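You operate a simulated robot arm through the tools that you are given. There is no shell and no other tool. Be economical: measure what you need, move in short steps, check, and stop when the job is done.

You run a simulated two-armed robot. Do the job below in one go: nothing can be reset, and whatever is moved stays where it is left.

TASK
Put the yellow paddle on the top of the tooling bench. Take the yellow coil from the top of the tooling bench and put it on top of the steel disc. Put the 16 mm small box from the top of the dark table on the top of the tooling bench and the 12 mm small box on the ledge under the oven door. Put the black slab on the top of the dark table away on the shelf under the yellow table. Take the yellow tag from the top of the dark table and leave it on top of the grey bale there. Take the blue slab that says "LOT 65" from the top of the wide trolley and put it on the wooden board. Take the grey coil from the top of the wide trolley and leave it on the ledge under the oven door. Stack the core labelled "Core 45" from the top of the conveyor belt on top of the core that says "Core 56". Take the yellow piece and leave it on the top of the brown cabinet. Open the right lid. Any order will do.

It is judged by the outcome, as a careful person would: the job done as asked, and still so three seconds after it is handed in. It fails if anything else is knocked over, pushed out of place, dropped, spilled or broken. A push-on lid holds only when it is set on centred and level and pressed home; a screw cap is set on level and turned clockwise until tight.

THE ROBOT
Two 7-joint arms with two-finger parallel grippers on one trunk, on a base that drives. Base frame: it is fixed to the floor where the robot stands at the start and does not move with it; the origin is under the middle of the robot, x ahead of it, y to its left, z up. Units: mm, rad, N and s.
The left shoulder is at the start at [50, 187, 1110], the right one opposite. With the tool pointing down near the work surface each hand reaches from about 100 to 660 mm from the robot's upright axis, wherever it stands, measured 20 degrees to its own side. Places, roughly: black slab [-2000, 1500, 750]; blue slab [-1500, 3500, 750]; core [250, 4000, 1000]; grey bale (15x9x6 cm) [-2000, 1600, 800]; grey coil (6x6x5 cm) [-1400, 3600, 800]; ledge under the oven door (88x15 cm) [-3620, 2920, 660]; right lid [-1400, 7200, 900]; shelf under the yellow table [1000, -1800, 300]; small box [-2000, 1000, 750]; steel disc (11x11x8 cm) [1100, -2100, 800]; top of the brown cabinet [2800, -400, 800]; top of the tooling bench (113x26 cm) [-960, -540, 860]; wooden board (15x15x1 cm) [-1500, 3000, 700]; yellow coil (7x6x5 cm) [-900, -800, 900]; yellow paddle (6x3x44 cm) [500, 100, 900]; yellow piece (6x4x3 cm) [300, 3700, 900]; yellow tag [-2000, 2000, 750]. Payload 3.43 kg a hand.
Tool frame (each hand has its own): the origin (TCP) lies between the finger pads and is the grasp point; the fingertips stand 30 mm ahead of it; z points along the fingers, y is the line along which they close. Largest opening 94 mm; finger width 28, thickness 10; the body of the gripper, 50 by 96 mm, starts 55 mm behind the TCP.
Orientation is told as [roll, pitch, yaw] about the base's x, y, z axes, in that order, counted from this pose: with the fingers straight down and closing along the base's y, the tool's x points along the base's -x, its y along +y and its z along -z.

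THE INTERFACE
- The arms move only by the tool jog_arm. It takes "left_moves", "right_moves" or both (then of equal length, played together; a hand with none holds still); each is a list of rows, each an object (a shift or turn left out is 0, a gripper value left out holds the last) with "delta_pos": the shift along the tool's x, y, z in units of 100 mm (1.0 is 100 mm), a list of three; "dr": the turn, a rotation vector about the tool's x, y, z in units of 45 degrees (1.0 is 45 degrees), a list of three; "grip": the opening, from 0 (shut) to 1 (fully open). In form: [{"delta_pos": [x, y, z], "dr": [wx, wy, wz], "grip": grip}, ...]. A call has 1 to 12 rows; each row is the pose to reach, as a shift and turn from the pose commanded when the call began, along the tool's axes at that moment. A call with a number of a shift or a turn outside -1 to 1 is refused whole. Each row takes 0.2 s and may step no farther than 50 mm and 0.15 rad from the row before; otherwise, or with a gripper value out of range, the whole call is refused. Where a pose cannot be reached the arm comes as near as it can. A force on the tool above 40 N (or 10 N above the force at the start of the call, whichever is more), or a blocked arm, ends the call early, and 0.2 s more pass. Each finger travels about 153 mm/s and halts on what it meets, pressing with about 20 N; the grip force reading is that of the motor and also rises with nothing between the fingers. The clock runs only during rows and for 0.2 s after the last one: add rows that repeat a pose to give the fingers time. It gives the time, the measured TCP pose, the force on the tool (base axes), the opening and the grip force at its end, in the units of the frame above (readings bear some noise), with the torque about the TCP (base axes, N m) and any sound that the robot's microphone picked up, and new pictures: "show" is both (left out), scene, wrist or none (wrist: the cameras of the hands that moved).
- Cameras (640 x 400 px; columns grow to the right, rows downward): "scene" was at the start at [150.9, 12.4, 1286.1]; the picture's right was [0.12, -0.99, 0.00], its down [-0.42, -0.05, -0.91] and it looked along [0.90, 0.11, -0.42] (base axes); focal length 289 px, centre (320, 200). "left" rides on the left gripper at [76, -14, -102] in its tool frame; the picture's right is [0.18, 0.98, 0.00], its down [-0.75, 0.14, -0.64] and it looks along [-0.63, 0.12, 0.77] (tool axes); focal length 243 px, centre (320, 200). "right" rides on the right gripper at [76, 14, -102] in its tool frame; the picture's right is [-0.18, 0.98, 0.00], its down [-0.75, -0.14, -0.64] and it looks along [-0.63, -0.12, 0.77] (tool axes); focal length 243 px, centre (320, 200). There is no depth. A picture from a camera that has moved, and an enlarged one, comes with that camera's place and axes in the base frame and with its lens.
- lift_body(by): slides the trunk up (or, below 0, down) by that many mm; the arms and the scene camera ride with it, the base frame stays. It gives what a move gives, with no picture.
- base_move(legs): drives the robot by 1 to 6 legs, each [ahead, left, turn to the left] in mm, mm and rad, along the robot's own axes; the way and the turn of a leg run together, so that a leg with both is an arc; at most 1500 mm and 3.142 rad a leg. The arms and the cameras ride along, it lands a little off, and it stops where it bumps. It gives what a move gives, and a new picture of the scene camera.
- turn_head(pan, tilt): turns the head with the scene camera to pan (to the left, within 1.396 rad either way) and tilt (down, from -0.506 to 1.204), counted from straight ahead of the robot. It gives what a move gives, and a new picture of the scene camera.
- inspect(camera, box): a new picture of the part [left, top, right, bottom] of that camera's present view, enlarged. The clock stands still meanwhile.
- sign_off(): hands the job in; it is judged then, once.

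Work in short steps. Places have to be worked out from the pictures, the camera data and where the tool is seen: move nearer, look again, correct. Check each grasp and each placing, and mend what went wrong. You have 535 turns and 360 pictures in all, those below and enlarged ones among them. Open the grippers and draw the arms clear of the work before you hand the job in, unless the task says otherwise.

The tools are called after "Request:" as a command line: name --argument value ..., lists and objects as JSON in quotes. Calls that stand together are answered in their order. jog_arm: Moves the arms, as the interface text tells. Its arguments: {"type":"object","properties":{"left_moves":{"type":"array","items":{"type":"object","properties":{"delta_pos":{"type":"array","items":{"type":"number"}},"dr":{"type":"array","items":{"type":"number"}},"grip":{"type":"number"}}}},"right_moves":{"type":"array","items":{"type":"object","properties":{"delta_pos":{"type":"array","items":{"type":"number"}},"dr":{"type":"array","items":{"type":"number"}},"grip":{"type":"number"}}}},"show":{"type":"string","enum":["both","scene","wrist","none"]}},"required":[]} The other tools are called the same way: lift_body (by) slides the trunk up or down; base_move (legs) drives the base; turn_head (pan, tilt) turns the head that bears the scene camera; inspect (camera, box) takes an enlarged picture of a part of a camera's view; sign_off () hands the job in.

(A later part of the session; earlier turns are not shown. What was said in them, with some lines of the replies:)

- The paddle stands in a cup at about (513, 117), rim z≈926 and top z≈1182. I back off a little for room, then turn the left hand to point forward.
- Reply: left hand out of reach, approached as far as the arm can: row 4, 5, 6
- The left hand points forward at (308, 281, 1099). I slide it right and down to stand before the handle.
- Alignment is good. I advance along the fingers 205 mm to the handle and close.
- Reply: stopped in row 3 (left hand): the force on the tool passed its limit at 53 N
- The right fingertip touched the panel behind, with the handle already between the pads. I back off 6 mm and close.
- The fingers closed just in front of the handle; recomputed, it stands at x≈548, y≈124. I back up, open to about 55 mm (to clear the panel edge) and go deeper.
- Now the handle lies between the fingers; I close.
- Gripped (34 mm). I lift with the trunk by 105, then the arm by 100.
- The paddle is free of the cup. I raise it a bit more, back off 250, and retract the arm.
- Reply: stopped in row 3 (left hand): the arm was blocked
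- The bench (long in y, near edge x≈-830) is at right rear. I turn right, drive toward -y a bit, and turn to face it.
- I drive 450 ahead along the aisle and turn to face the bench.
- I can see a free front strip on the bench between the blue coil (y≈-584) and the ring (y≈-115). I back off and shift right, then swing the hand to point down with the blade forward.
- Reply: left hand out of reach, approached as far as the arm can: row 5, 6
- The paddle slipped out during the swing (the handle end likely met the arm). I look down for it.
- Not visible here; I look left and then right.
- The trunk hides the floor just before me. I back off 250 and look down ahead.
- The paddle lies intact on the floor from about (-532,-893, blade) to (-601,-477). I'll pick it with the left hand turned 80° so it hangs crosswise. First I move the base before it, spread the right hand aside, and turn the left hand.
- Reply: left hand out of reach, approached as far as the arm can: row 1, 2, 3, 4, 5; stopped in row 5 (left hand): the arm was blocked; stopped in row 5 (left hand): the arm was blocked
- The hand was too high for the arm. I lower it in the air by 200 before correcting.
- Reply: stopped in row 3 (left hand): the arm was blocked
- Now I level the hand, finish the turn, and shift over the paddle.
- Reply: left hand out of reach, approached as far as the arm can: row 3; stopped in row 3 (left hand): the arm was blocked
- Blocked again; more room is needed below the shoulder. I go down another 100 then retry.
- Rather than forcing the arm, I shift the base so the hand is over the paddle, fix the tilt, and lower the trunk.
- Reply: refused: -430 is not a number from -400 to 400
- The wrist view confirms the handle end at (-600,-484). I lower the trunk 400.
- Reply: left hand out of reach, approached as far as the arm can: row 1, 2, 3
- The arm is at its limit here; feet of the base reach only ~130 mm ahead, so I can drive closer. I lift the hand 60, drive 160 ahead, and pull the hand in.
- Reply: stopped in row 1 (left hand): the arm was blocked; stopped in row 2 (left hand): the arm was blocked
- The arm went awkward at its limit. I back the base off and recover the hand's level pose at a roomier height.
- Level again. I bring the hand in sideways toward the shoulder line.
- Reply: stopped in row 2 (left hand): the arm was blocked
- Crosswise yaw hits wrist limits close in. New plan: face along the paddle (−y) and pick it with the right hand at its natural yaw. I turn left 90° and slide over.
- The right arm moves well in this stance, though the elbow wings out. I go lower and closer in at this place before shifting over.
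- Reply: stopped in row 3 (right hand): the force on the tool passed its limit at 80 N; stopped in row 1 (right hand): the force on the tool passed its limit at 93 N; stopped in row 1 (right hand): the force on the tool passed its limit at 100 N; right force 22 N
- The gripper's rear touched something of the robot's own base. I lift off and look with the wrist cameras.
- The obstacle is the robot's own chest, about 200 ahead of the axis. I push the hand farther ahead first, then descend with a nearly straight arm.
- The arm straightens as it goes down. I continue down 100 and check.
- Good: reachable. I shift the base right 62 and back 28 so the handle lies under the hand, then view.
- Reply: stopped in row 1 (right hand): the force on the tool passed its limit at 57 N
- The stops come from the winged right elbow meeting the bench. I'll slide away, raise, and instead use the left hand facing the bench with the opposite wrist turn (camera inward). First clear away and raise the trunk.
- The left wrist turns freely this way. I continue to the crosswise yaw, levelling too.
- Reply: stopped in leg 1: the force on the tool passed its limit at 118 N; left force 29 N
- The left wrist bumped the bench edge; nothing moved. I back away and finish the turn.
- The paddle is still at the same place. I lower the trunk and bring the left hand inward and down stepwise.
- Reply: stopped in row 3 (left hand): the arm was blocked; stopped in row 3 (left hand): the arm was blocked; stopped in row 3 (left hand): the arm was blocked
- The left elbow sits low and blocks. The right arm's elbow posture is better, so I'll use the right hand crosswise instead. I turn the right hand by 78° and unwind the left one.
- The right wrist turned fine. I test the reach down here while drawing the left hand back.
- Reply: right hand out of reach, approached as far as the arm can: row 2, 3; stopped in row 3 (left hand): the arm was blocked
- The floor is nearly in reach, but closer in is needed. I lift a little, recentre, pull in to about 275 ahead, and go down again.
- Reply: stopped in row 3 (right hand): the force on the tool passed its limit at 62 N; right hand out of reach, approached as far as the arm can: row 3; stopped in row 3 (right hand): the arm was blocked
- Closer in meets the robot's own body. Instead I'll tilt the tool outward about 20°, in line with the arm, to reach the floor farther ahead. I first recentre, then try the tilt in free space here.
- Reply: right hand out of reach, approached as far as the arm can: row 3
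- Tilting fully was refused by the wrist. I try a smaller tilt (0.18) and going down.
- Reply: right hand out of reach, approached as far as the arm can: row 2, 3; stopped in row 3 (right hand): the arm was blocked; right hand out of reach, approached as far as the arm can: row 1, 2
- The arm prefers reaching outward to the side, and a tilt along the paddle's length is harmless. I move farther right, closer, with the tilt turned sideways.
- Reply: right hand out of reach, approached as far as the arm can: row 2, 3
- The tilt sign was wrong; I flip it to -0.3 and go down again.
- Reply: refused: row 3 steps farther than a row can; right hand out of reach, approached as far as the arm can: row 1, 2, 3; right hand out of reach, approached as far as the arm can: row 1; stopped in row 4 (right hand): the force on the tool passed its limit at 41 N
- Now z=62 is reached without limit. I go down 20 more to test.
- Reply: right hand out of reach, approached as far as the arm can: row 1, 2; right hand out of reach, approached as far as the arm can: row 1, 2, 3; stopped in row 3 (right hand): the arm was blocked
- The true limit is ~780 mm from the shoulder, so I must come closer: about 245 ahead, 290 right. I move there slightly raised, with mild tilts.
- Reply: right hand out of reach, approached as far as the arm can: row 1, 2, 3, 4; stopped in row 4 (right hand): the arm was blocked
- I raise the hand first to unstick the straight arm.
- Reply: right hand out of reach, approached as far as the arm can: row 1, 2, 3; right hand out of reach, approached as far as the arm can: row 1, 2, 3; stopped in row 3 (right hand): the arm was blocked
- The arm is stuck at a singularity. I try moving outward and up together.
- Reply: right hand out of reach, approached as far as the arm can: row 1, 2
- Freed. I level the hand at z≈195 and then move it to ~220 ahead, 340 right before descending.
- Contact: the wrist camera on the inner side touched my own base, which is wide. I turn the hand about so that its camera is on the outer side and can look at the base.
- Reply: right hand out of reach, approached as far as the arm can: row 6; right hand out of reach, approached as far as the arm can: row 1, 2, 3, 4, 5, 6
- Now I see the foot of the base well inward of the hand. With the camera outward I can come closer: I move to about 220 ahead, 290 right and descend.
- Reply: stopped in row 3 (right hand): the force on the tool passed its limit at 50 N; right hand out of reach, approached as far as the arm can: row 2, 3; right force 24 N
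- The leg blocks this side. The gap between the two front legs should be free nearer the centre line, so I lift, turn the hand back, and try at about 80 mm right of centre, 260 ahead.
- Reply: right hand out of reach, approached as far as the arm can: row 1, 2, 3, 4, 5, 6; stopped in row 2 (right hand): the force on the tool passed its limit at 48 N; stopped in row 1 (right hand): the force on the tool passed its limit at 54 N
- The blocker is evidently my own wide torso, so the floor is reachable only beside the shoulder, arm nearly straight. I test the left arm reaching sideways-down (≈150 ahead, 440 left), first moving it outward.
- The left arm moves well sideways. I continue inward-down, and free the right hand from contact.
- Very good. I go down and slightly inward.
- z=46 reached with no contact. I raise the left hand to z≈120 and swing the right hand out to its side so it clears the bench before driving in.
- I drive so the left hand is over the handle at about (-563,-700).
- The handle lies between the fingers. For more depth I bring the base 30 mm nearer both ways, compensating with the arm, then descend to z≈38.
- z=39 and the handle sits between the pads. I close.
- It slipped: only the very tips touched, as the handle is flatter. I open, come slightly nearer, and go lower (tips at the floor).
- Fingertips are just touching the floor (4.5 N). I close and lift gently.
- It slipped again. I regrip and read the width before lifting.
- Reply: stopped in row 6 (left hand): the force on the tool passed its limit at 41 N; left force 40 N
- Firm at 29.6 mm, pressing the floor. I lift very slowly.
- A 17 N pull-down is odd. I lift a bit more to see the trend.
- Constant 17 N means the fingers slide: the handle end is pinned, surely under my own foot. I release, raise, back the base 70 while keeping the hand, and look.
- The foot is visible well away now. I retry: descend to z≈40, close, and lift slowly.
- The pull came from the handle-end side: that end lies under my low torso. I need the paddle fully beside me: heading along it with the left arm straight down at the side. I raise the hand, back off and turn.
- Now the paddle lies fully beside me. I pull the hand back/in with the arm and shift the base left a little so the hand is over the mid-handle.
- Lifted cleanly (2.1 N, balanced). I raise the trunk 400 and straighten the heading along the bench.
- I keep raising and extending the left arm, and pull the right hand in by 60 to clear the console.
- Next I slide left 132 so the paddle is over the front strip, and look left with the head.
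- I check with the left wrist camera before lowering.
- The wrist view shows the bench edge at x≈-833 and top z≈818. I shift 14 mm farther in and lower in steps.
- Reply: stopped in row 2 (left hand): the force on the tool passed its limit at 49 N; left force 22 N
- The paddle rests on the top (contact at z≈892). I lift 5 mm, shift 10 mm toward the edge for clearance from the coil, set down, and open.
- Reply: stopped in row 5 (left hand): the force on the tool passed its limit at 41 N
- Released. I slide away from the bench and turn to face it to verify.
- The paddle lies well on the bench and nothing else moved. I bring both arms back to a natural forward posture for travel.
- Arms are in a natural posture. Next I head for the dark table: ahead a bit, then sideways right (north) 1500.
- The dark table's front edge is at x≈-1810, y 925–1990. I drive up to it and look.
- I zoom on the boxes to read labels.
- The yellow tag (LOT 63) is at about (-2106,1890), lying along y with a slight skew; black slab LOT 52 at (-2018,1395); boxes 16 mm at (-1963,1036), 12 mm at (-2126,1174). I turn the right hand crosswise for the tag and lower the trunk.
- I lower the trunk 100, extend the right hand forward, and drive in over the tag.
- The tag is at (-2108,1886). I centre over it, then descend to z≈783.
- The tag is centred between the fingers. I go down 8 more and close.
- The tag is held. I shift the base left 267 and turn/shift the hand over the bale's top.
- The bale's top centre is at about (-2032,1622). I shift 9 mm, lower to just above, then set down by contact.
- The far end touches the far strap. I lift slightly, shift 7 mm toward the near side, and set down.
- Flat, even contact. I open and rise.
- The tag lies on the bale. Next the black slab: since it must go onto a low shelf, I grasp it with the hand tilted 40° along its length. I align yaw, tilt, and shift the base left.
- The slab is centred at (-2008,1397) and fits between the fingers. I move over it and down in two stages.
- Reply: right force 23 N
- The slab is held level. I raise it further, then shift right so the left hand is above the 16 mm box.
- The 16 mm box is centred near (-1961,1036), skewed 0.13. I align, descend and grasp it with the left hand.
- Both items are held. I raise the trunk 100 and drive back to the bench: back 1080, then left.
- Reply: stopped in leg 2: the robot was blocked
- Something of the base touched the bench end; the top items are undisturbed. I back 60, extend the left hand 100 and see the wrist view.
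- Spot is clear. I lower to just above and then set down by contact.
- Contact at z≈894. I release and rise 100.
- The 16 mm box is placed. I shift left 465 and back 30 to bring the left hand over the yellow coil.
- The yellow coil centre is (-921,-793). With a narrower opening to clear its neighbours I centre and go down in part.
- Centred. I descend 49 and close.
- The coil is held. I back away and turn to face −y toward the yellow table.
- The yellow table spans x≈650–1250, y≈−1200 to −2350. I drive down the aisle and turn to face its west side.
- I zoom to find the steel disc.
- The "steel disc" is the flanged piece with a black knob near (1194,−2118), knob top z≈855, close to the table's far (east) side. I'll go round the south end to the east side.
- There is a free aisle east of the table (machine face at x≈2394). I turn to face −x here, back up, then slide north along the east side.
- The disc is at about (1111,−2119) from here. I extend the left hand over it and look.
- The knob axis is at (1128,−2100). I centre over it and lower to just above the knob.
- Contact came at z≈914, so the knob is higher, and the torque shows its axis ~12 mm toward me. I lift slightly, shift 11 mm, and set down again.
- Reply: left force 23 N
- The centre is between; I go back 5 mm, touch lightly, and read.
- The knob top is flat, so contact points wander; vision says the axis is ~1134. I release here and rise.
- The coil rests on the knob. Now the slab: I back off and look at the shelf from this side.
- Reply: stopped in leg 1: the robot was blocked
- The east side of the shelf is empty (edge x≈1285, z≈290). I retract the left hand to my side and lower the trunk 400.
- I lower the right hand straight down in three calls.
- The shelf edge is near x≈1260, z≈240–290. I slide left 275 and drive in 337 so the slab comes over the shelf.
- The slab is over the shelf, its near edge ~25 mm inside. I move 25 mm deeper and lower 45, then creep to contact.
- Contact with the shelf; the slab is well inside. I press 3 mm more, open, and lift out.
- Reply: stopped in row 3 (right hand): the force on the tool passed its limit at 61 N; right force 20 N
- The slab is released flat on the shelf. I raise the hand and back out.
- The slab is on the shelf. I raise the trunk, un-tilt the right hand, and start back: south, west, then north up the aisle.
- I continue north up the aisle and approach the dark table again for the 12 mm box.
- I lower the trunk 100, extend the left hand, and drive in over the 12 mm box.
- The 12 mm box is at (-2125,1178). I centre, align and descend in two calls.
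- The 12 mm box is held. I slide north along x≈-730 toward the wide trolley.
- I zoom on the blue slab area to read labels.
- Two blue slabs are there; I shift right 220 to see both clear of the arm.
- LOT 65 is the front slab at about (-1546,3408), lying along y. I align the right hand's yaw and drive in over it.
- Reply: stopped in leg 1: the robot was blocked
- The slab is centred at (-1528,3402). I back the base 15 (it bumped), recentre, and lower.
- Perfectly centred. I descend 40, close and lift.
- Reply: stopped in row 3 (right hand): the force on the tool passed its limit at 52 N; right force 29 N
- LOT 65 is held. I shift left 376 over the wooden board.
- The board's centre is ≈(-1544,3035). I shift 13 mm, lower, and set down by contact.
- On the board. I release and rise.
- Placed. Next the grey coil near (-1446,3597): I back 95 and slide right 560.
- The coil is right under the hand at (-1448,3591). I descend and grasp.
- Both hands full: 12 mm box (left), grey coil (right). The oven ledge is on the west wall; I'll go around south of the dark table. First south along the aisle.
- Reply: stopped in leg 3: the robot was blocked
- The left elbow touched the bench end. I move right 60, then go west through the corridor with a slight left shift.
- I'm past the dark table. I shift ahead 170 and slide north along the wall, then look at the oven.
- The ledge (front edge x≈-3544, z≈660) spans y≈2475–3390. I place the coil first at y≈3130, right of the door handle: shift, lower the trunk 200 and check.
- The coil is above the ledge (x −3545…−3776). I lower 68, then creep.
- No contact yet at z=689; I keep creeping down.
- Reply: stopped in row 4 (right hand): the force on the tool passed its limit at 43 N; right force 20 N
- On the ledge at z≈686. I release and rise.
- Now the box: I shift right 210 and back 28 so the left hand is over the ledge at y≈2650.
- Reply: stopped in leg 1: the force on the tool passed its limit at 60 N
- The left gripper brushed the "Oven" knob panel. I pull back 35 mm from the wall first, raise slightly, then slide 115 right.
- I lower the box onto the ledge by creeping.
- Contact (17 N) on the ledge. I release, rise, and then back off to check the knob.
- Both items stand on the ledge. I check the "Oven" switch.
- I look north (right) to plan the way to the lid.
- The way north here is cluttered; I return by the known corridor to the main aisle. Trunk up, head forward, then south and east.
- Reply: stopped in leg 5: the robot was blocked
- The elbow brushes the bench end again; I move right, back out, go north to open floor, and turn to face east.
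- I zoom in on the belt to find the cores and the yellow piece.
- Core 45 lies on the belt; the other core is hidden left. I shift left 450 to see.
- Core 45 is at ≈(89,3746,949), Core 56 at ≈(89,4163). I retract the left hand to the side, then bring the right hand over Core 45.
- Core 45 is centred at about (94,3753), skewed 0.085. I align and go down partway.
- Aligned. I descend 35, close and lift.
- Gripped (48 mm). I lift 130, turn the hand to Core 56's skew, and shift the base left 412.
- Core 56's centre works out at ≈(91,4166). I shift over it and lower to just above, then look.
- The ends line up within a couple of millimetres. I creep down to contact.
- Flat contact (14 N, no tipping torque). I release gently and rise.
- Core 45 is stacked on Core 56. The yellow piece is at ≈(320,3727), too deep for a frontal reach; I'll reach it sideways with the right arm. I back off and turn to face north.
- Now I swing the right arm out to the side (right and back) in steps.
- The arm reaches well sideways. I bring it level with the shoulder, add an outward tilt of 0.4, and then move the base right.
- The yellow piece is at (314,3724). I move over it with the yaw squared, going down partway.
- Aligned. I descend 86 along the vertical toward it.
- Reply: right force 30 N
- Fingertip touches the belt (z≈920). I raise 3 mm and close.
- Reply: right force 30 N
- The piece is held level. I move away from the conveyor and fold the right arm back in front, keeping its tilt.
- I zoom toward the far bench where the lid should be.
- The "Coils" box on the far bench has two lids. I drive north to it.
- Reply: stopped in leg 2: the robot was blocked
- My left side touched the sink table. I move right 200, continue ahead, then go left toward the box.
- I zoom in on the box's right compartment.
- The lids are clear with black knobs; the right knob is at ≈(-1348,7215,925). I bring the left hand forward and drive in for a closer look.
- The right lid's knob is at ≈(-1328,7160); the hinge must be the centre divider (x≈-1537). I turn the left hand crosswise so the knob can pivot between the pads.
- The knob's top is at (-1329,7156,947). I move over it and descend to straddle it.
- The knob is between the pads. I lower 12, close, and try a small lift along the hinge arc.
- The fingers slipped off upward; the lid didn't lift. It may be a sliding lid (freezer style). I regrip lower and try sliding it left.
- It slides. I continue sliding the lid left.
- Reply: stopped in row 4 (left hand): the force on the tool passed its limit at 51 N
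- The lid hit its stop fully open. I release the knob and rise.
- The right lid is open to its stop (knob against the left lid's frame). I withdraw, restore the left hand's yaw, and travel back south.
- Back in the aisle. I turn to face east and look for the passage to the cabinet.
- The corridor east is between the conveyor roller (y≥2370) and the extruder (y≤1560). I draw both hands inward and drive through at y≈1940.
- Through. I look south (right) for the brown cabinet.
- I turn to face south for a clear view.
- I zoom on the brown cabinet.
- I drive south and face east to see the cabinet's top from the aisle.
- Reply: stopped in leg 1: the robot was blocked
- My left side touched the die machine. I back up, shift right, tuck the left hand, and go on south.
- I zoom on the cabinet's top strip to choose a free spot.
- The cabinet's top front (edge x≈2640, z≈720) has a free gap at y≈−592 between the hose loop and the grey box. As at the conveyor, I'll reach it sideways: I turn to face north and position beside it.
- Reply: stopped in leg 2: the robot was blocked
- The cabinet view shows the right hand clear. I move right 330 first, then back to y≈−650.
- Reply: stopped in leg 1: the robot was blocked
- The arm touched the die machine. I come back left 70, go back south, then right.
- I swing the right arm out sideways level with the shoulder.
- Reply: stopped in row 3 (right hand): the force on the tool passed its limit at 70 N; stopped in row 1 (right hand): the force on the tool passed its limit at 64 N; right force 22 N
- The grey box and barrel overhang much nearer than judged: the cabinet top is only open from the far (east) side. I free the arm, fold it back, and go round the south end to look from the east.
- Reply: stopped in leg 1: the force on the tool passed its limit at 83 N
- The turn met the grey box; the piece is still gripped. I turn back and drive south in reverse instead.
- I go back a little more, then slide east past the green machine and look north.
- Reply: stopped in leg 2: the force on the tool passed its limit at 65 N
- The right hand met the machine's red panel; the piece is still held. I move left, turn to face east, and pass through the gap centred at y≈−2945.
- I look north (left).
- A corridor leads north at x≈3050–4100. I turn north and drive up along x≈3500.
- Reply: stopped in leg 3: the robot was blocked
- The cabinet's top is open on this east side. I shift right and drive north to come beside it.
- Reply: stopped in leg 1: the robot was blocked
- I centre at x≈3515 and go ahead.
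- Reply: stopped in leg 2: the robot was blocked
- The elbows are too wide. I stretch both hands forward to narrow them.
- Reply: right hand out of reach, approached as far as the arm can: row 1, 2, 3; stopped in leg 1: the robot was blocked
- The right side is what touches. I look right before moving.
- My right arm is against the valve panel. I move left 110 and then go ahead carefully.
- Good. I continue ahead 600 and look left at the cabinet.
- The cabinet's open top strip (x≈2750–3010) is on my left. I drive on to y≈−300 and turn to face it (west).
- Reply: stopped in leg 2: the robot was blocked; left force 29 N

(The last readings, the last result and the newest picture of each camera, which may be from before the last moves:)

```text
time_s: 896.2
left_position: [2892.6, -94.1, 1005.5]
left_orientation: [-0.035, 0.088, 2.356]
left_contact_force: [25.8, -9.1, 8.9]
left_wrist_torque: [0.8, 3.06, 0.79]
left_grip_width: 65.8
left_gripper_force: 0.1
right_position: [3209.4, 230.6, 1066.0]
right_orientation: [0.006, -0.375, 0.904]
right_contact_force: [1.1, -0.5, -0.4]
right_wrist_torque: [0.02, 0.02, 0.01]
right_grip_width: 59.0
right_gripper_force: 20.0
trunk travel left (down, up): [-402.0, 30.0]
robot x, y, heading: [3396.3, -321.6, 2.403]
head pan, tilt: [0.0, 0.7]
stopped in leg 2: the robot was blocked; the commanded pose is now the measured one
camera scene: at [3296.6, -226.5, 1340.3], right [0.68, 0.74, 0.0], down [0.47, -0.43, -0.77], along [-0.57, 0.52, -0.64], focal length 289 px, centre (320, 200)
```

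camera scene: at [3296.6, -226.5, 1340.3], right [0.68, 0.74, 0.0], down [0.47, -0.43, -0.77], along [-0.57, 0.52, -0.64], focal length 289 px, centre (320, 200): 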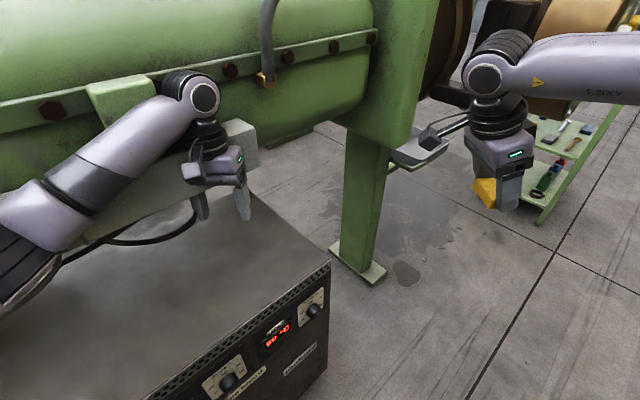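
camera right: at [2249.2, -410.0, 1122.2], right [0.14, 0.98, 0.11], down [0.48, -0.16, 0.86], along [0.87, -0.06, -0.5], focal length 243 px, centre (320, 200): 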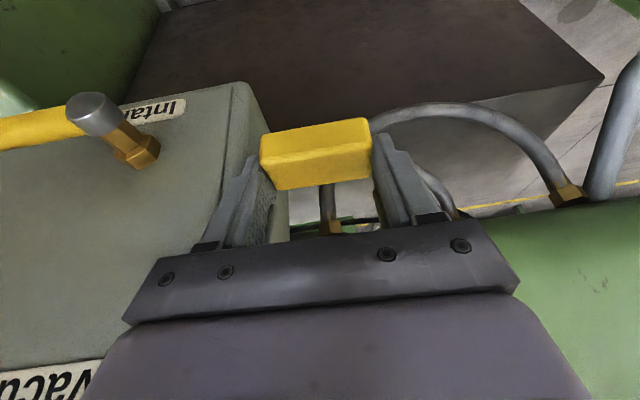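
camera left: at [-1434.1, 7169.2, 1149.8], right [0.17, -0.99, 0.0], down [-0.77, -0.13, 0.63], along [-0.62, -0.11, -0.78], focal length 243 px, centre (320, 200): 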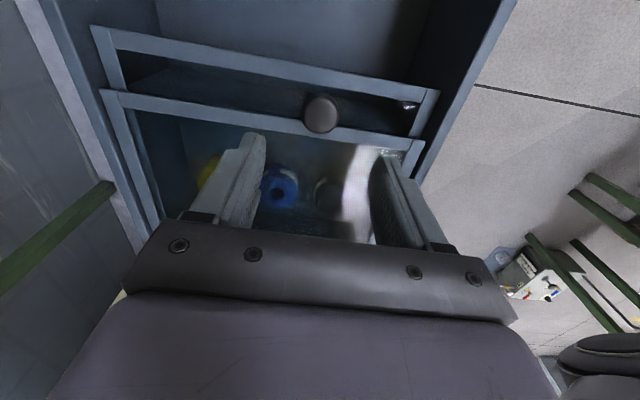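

The left hand touched the barrel's heater. I retract it, back away a little, and finish the turn.

Request:
jog_arm --left_moves '[{"delta_pos": [0.3, 0, 0]}, {"delta_pos": [0.65, 0, 0]}, {"delta_pos": [1, 0, 0]}]' --show "none"

Request:
jog_arm --left_moves '[{"delta_pos": [0.3, 0.1, 0]}, {"delta_pos": [0.65, 0.2, 0]}, {"delta_pos": [1, 0.3, 0]}]' --show "none"

Request:
base_move --legs '[[-80, 0, 0], [0, 0, 0.73]]'

```text
time_s: 897.0
left_position: [2958.4, -163.0, 1012.3]
left_orientation: [-0.035, 0.094, 2.361]
left_contact_force: [0.7, 0.1, 0.3]
left_wrist_torque: [-0.01, 0.01, -0.06]
left_grip_width: 66.0
left_gripper_force: 0.2
right_position: [3205.6, 231.7, 1064.5]
right_orientation: [0.002, -0.376, 0.904]
right_contact_force: [0.1, -0.3, -1.0]
right_wrist_torque: [0.0, 0.01, 0.0]
right_grip_width: 59.3
right_gripper_force: 19.8
trunk travel left (down, up): [-402.0, 30.0]
robot x, y, heading: [3395.3, -320.4, 2.398]
head pan, tilt: [0.0, 0.7]
```

```text
time_s: 897.9
left_position: [3007.2, -255.5, 1020.2]
left_orientation: [-0.034, 0.093, 2.359]
left_contact_force: [-1.2, -0.3, 0.1]
left_wrist_torque: [0.02, 0.02, 0.01]
left_grip_width: 65.6
left_gripper_force: 0.0
right_position: [3205.0, 232.7, 1065.1]
right_orientation: [0.001, -0.377, 0.904]
right_contact_force: [-0.4, -0.5, 0.3]
right_wrist_torque: [-0.01, -0.02, -0.02]
right_grip_width: 59.2
right_gripper_force: 20.1
trunk travel left (down, up): [-402.0, 30.0]
robot x, y, heading: [3395.3, -322.8, 2.402]
head pan, tilt: [0.0, 0.7]
```

```text
time_s: 900.9
left_position: [3123.2, -589.6, 1022.4]
left_orientation: [-0.033, 0.096, 3.102]
left_contact_force: [0.1, 0.4, 0.9]
left_wrist_torque: [0.03, 0.0, 0.0]
left_grip_width: 65.7
left_gripper_force: 0.1
right_position: [2940.7, -94.2, 1065.4]
right_orientation: [0.001, -0.378, 1.646]
right_contact_force: [0.7, 0.8, 0.0]
right_wrist_torque: [-0.01, -0.02, 0.03]
right_grip_width: 59.1
right_gripper_force: 20.1
trunk travel left (down, up): [-402.0, 30.0]
robot x, y, heading: [3455.7, -378.7, 3.139]
head pan, tilt: [0.0, 0.7]
camera scene: at [3312.9, -374.7, 1339.6], right [0.0, 1.0, 0.0], down [0.64, 0.0, -0.76], along [-0.76, 0.0, -0.64], focal length 289 px, centre (320, 200)
```

scene: 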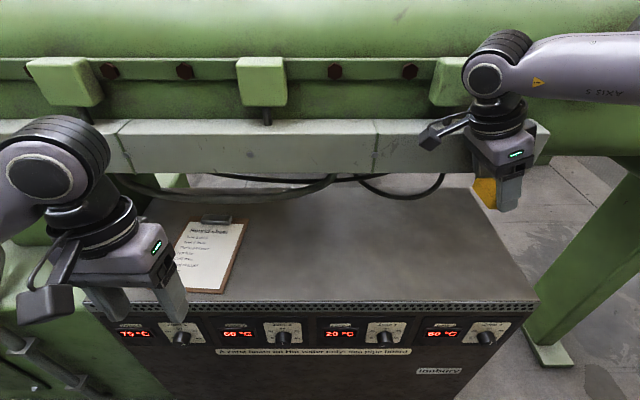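

A large free top (z≈760, front edge x≈2972). I lower the trunk 200 and bring the piece to ≈(2915,−95), then creep down.

Request:
lift_body --by -200

Request:
jog_arm --right_moves '[{"delta_pos": [0.08, 0.25, 0.22]}, {"delta_pos": [0.12, 0.25, 0.34]}]' --show "both"

```text
time_s: 903.0
left_position: [3123.0, -588.7, 821.6]
left_orientation: [-0.033, 0.097, 3.102]
left_contact_force: [0.2, 0.9, 0.4]
left_wrist_torque: [0.03, 0.02, 0.0]
left_grip_width: 65.8
left_gripper_force: 0.1
right_position: [2940.7, -94.5, 863.6]
right_orientation: [0.003, -0.376, 1.645]
right_contact_force: [1.3, -0.2, -0.9]
right_wrist_torque: [-0.01, 0.0, -0.01]
right_grip_width: 59.0
right_gripper_force: 20.6
trunk travel left (down, up): [-202.0, 230.0]
robot x, y, heading: [3456.9, -373.7, 3.142]
head pan, tilt: [0.0, 0.7]
```

```text
time_s: 903.6
left_position: [3122.5, -589.5, 821.6]
left_orientation: [-0.034, 0.096, 3.1]
left_contact_force: [0.6, 0.6, 1.0]
left_wrist_torque: [-0.02, 0.02, -0.02]
left_grip_width: 65.8
left_gripper_force: 0.0
right_position: [2936.6, -76.8, 833.9]
right_orientation: [0.002, -0.376, 1.646]
right_contact_force: [-0.4, 0.4, 0.1]
right_wrist_torque: [0.02, -0.04, 0.01]
right_grip_width: 59.2
right_gripper_force: 20.0
right hand out of reach, approached as far as the arm can: row 1, 2
trunk travel left (down, up): [-202.0, 230.0]
robot x, y, heading: [3454.9, -374.7, 3.14]
head pan, tilt: [0.0, 0.7]
camera scene: at [3312.8, -374.4, 1139.6], right [0.0, 1.0, 0.0], down [0.64, 0.0, -0.76], along [-0.76, 0.0, -0.64], focal length 289 px, centre (320, 200)
camera right: at [2932.0, -186.5, 903.2], right [-0.99, 0.1, 0.07], down [0.11, 0.47, 0.87], along [0.05, 0.88, -0.48], focal length 243 px, centre (320, 200)
```

scene: 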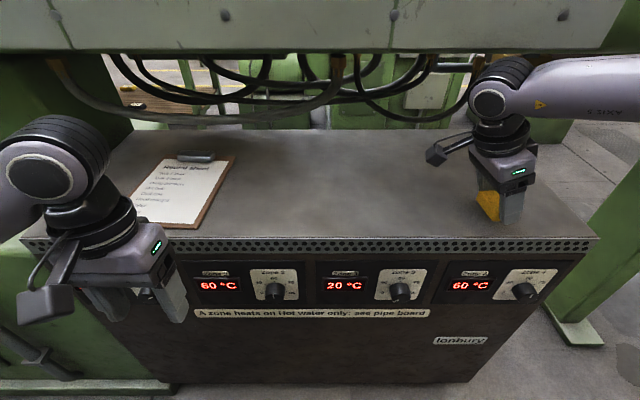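
right: 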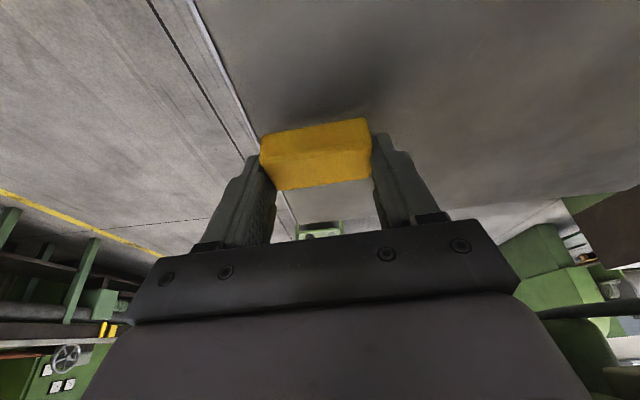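

I drive 70 ahead (piece farther onto the top), pull the arm back 25 for slack, and then creep down.

Request:
base_move --legs '[[75, 0, 0]]'

Request:
jog_arm --right_moves '[{"delta_pos": [0, -0.25, 0]}, {"delta_pos": [0.05, -0.25, 0.15]}, {"delta_pos": [0.09, -0.25, 0.23]}, {"delta_pos": [0.12, -0.25, 0.3]}]' --show "none"

Request:
jog_arm --right_moves '[{"delta_pos": [0.015, 0, 0.04]}, {"delta_pos": [0.03, 0, 0.08]}, {"delta_pos": [0.045, 0, 0.12]}, {"delta_pos": [0.06, 0, 0.16]}]' --show "none"

```text
time_s: 904.7
left_position: [3049.6, -589.6, 820.9]
left_orientation: [-0.034, 0.098, 3.101]
left_contact_force: [0.0, -0.2, -0.2]
left_wrist_torque: [0.01, -0.01, 0.01]
left_grip_width: 65.8
left_gripper_force: 0.1
right_position: [2863.1, -76.7, 835.2]
right_orientation: [0.004, -0.376, 1.645]
right_contact_force: [-0.8, 0.3, 0.4]
right_wrist_torque: [0.02, 0.01, -0.02]
right_grip_width: 59.2
right_gripper_force: 20.0
trunk travel left (down, up): [-202.0, 230.0]
robot x, y, heading: [3384.3, -377.2, 3.141]
head pan, tilt: [0.0, 0.7]
camera scene: at [3239.1, -374.5, 1139.6], right [0.0, 1.0, 0.0], down [0.64, 0.0, -0.76], along [-0.76, 0.0, -0.64], focal length 289 px, centre (320, 200)
```

scene: 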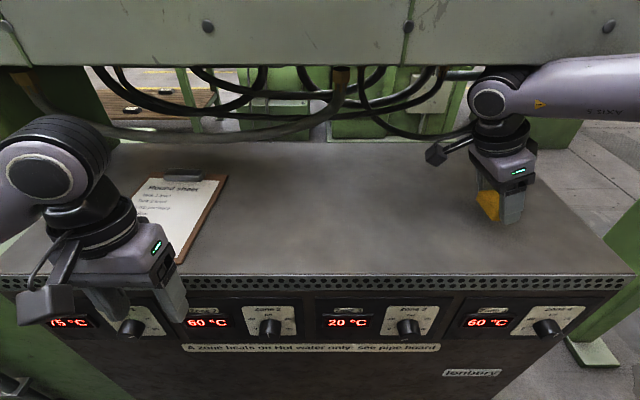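

```text
time_s: 905.7
left_position: [3049.4, -589.3, 822.5]
left_orientation: [-0.035, 0.092, 3.1]
left_contact_force: [0.1, -0.6, 0.6]
left_wrist_torque: [-0.01, -0.01, 0.0]
left_grip_width: 65.8
left_gripper_force: 0.0
right_position: [2888.2, -74.4, 813.0]
right_orientation: [0.01, -0.385, 1.643]
right_contact_force: [9.3, -0.8, 17.6]
right_wrist_torque: [0.02, -0.91, -0.1]
right_grip_width: 59.4
right_gripper_force: 20.1
trunk travel left (down, up): [-202.0, 230.0]
robot x, y, heading: [3383.6, -378.6, 3.141]
head pan, tilt: [0.0, 0.7]
stopped in row 4 (right hand): the force on the tool passed its limit at 45 N (the readings are from after the stop); the commanded pose is now the measured one
```

```text
time_s: 906.1
left_position: [3050.6, -589.6, 821.7]
left_orientation: [-0.035, 0.093, 3.102]
left_contact_force: [-0.4, -0.4, 0.2]
left_wrist_torque: [0.01, 0.0, 0.02]
left_grip_width: 65.9
left_gripper_force: 0.1
right_position: [2888.5, -75.7, 813.4]
right_orientation: [0.012, -0.385, 1.642]
right_contact_force: [11.5, -2.8, 18.7]
right_wrist_torque: [-0.08, -0.99, -0.14]
right_grip_width: 59.4
right_gripper_force: 19.8
trunk travel left (down, up): [-202.0, 230.0]
robot x, y, heading: [3380.8, -380.4, 3.14]
head pan, tilt: [0.0, 0.7]
stopped in row 2 (right hand): the force on the tool passed its limit at 44 N (the readings are from after the stop); the commanded pose is now the measured one
```

Contact with the top. I open and lift away.

Request:
jog_arm --right_moves '[{"delta_pos": [0, 0, 0], "grip": 0.75}, {"delta_pos": [0, 0, 0], "grip": 0.9}, {"delta_pos": [-0.08, 0, -0.2], "grip": 0.9}, {"delta_pos": [-0.2, 0, -0.5], "grip": 0.9}, {"delta_pos": [-0.3, 0, -0.8], "grip": 0.9}]' --show "both"

```text
time_s: 907.3
left_position: [3048.4, -588.9, 821.3]
left_orientation: [-0.034, 0.096, 3.098]
left_contact_force: [0.2, 0.9, 0.2]
left_wrist_torque: [0.03, -0.01, 0.01]
left_grip_width: 66.0
left_gripper_force: 0.0
right_position: [2888.4, -76.0, 895.6]
right_orientation: [0.011, -0.385, 1.643]
right_contact_force: [-0.3, 0.3, 0.2]
right_wrist_torque: [0.03, -0.01, -0.03]
right_grip_width: 84.3
right_gripper_force: 0.0
trunk travel left (down, up): [-202.0, 230.0]
robot x, y, heading: [3383.1, -377.7, 3.137]
head pan, tilt: [0.0, 0.7]
camera scene: at [3239.7, -374.4, 1139.5], right [0.0, 1.0, 0.0], down [0.64, 0.0, -0.77], along [-0.77, 0.0, -0.64], focal length 289 px, centre (320, 200)
camera right: at [2883.8, -186.9, 962.6], right [-0.99, 0.1, 0.08], down [0.11, 0.47, 0.88], along [0.05, 0.88, -0.47], focal length 243 px, centre (320, 200)
```

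scene: 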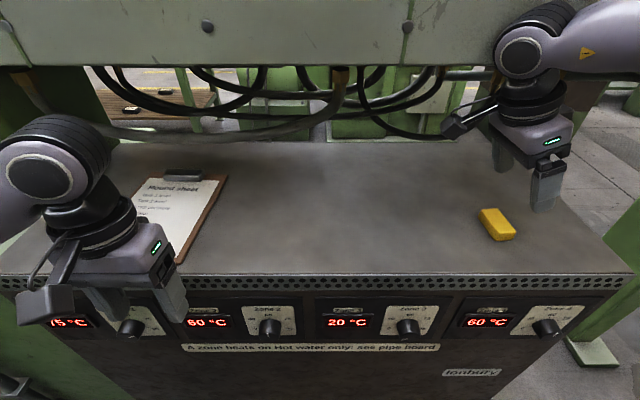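
right: 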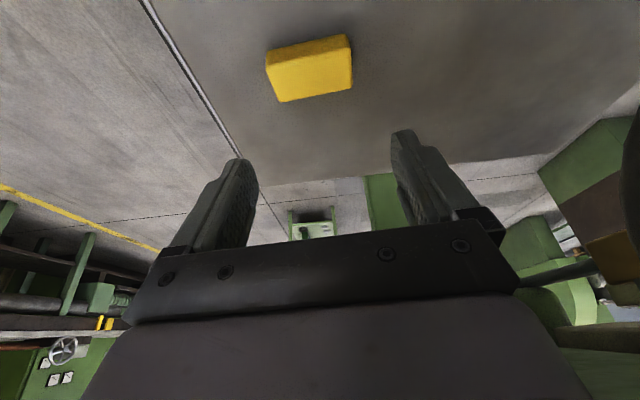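

The yellow piece rests on the cabinet top. I back the robot off so the arms are clear of everything.

Request:
base_move --legs '[[-130, 0, 0]]'

Request:
jog_arm --left_moves '[{"grip": 1}, {"grip": 1}]' --right_moves '[{"grip": 1}, {"grip": 1}]' --show "none"

```text
time_s: 908.6
left_position: [3179.5, -590.6, 821.9]
left_orientation: [-0.033, 0.095, 3.099]
left_contact_force: [0.7, 0.9, -0.5]
left_wrist_torque: [-0.01, -0.01, 0.02]
left_grip_width: 65.9
left_gripper_force: 0.1
right_position: [3019.2, -77.6, 895.1]
right_orientation: [0.011, -0.388, 1.641]
right_contact_force: [-0.5, -0.2, 0.1]
right_wrist_torque: [0.0, -0.02, -0.02]
right_grip_width: 84.6
right_gripper_force: 0.1
trunk travel left (down, up): [-202.0, 230.0]
robot x, y, heading: [3513.0, -376.3, 3.136]
head pan, tilt: [0.0, 0.7]
camera scene: at [3370.1, -374.5, 1139.7], right [0.0, 1.0, 0.0], down [0.64, 0.0, -0.77], along [-0.77, 0.0, -0.64], focal length 289 px, centre (320, 200)
```

scene: 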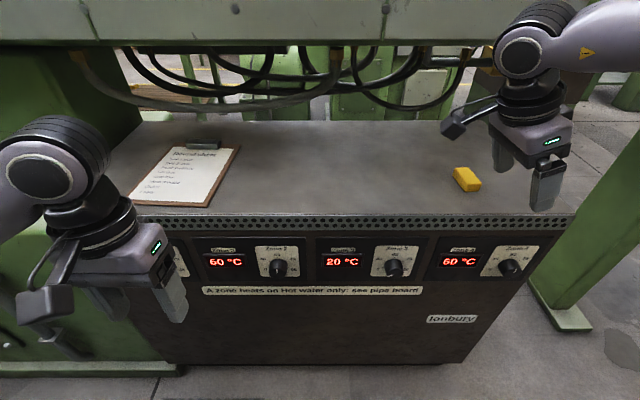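

```text
time_s: 909.2
left_position: [3179.7, -589.4, 820.6]
left_orientation: [-0.033, 0.097, 3.1]
left_contact_force: [0.0, 0.7, 0.1]
left_wrist_torque: [-0.02, 0.01, -0.01]
left_grip_width: 94.0
left_gripper_force: 0.1
right_position: [3018.8, -77.3, 895.6]
right_orientation: [0.013, -0.384, 1.642]
right_contact_force: [-1.0, 0.5, 0.5]
right_wrist_torque: [0.01, -0.01, 0.0]
right_grip_width: 94.1
right_gripper_force: 0.1
trunk travel left (down, up): [-202.0, 230.0]
robot x, y, heading: [3506.7, -378.1, 3.136]
head pan, tilt: [0.0, 0.7]
```

All the items have been placed, the right lid is open, and both grippers are open and clear, so I hand the job in.

Request:
sign_off

```text
The job is handed in.
```

I finished every item on the list and handed the job in; the paddle fell once on the way, and the robot bumped a few things that I could not fully check.

- **Paddle dropped:** It slipped from the gripper and fell to the floor near the tooling bench. I picked it up, saw no damage, and laid it on the bench top.
- **Oven switch:** The left gripper pushed the "Oven" switch panel with about 60 N while I placed the 12 mm box. I looked at the knob afterwards, but I don't know whether it had been turned.
- **Valve panel:** The right arm rested against the panel with the yellow valve handles in the east corridor. I don't know whether a handle shifted.
- **Other bumps:**
  - the tooling bench edge and end
  - the wide trolley
  - a sink table
  - the die machine
  - the grey vacuum-pump box and a heater on the barrel above the brown cabinet
  - the green machine's red panel

  I saw nothing moved or fallen at any of these.
- **Right lid:** It slides rather than lifts. It is open about 175 mm, as far as it goes before its knob meets the left lid's frame.
- **Yellow coil:** It rests on the knob on top of the steel disc. I saw it steady after release but did not look at it again.
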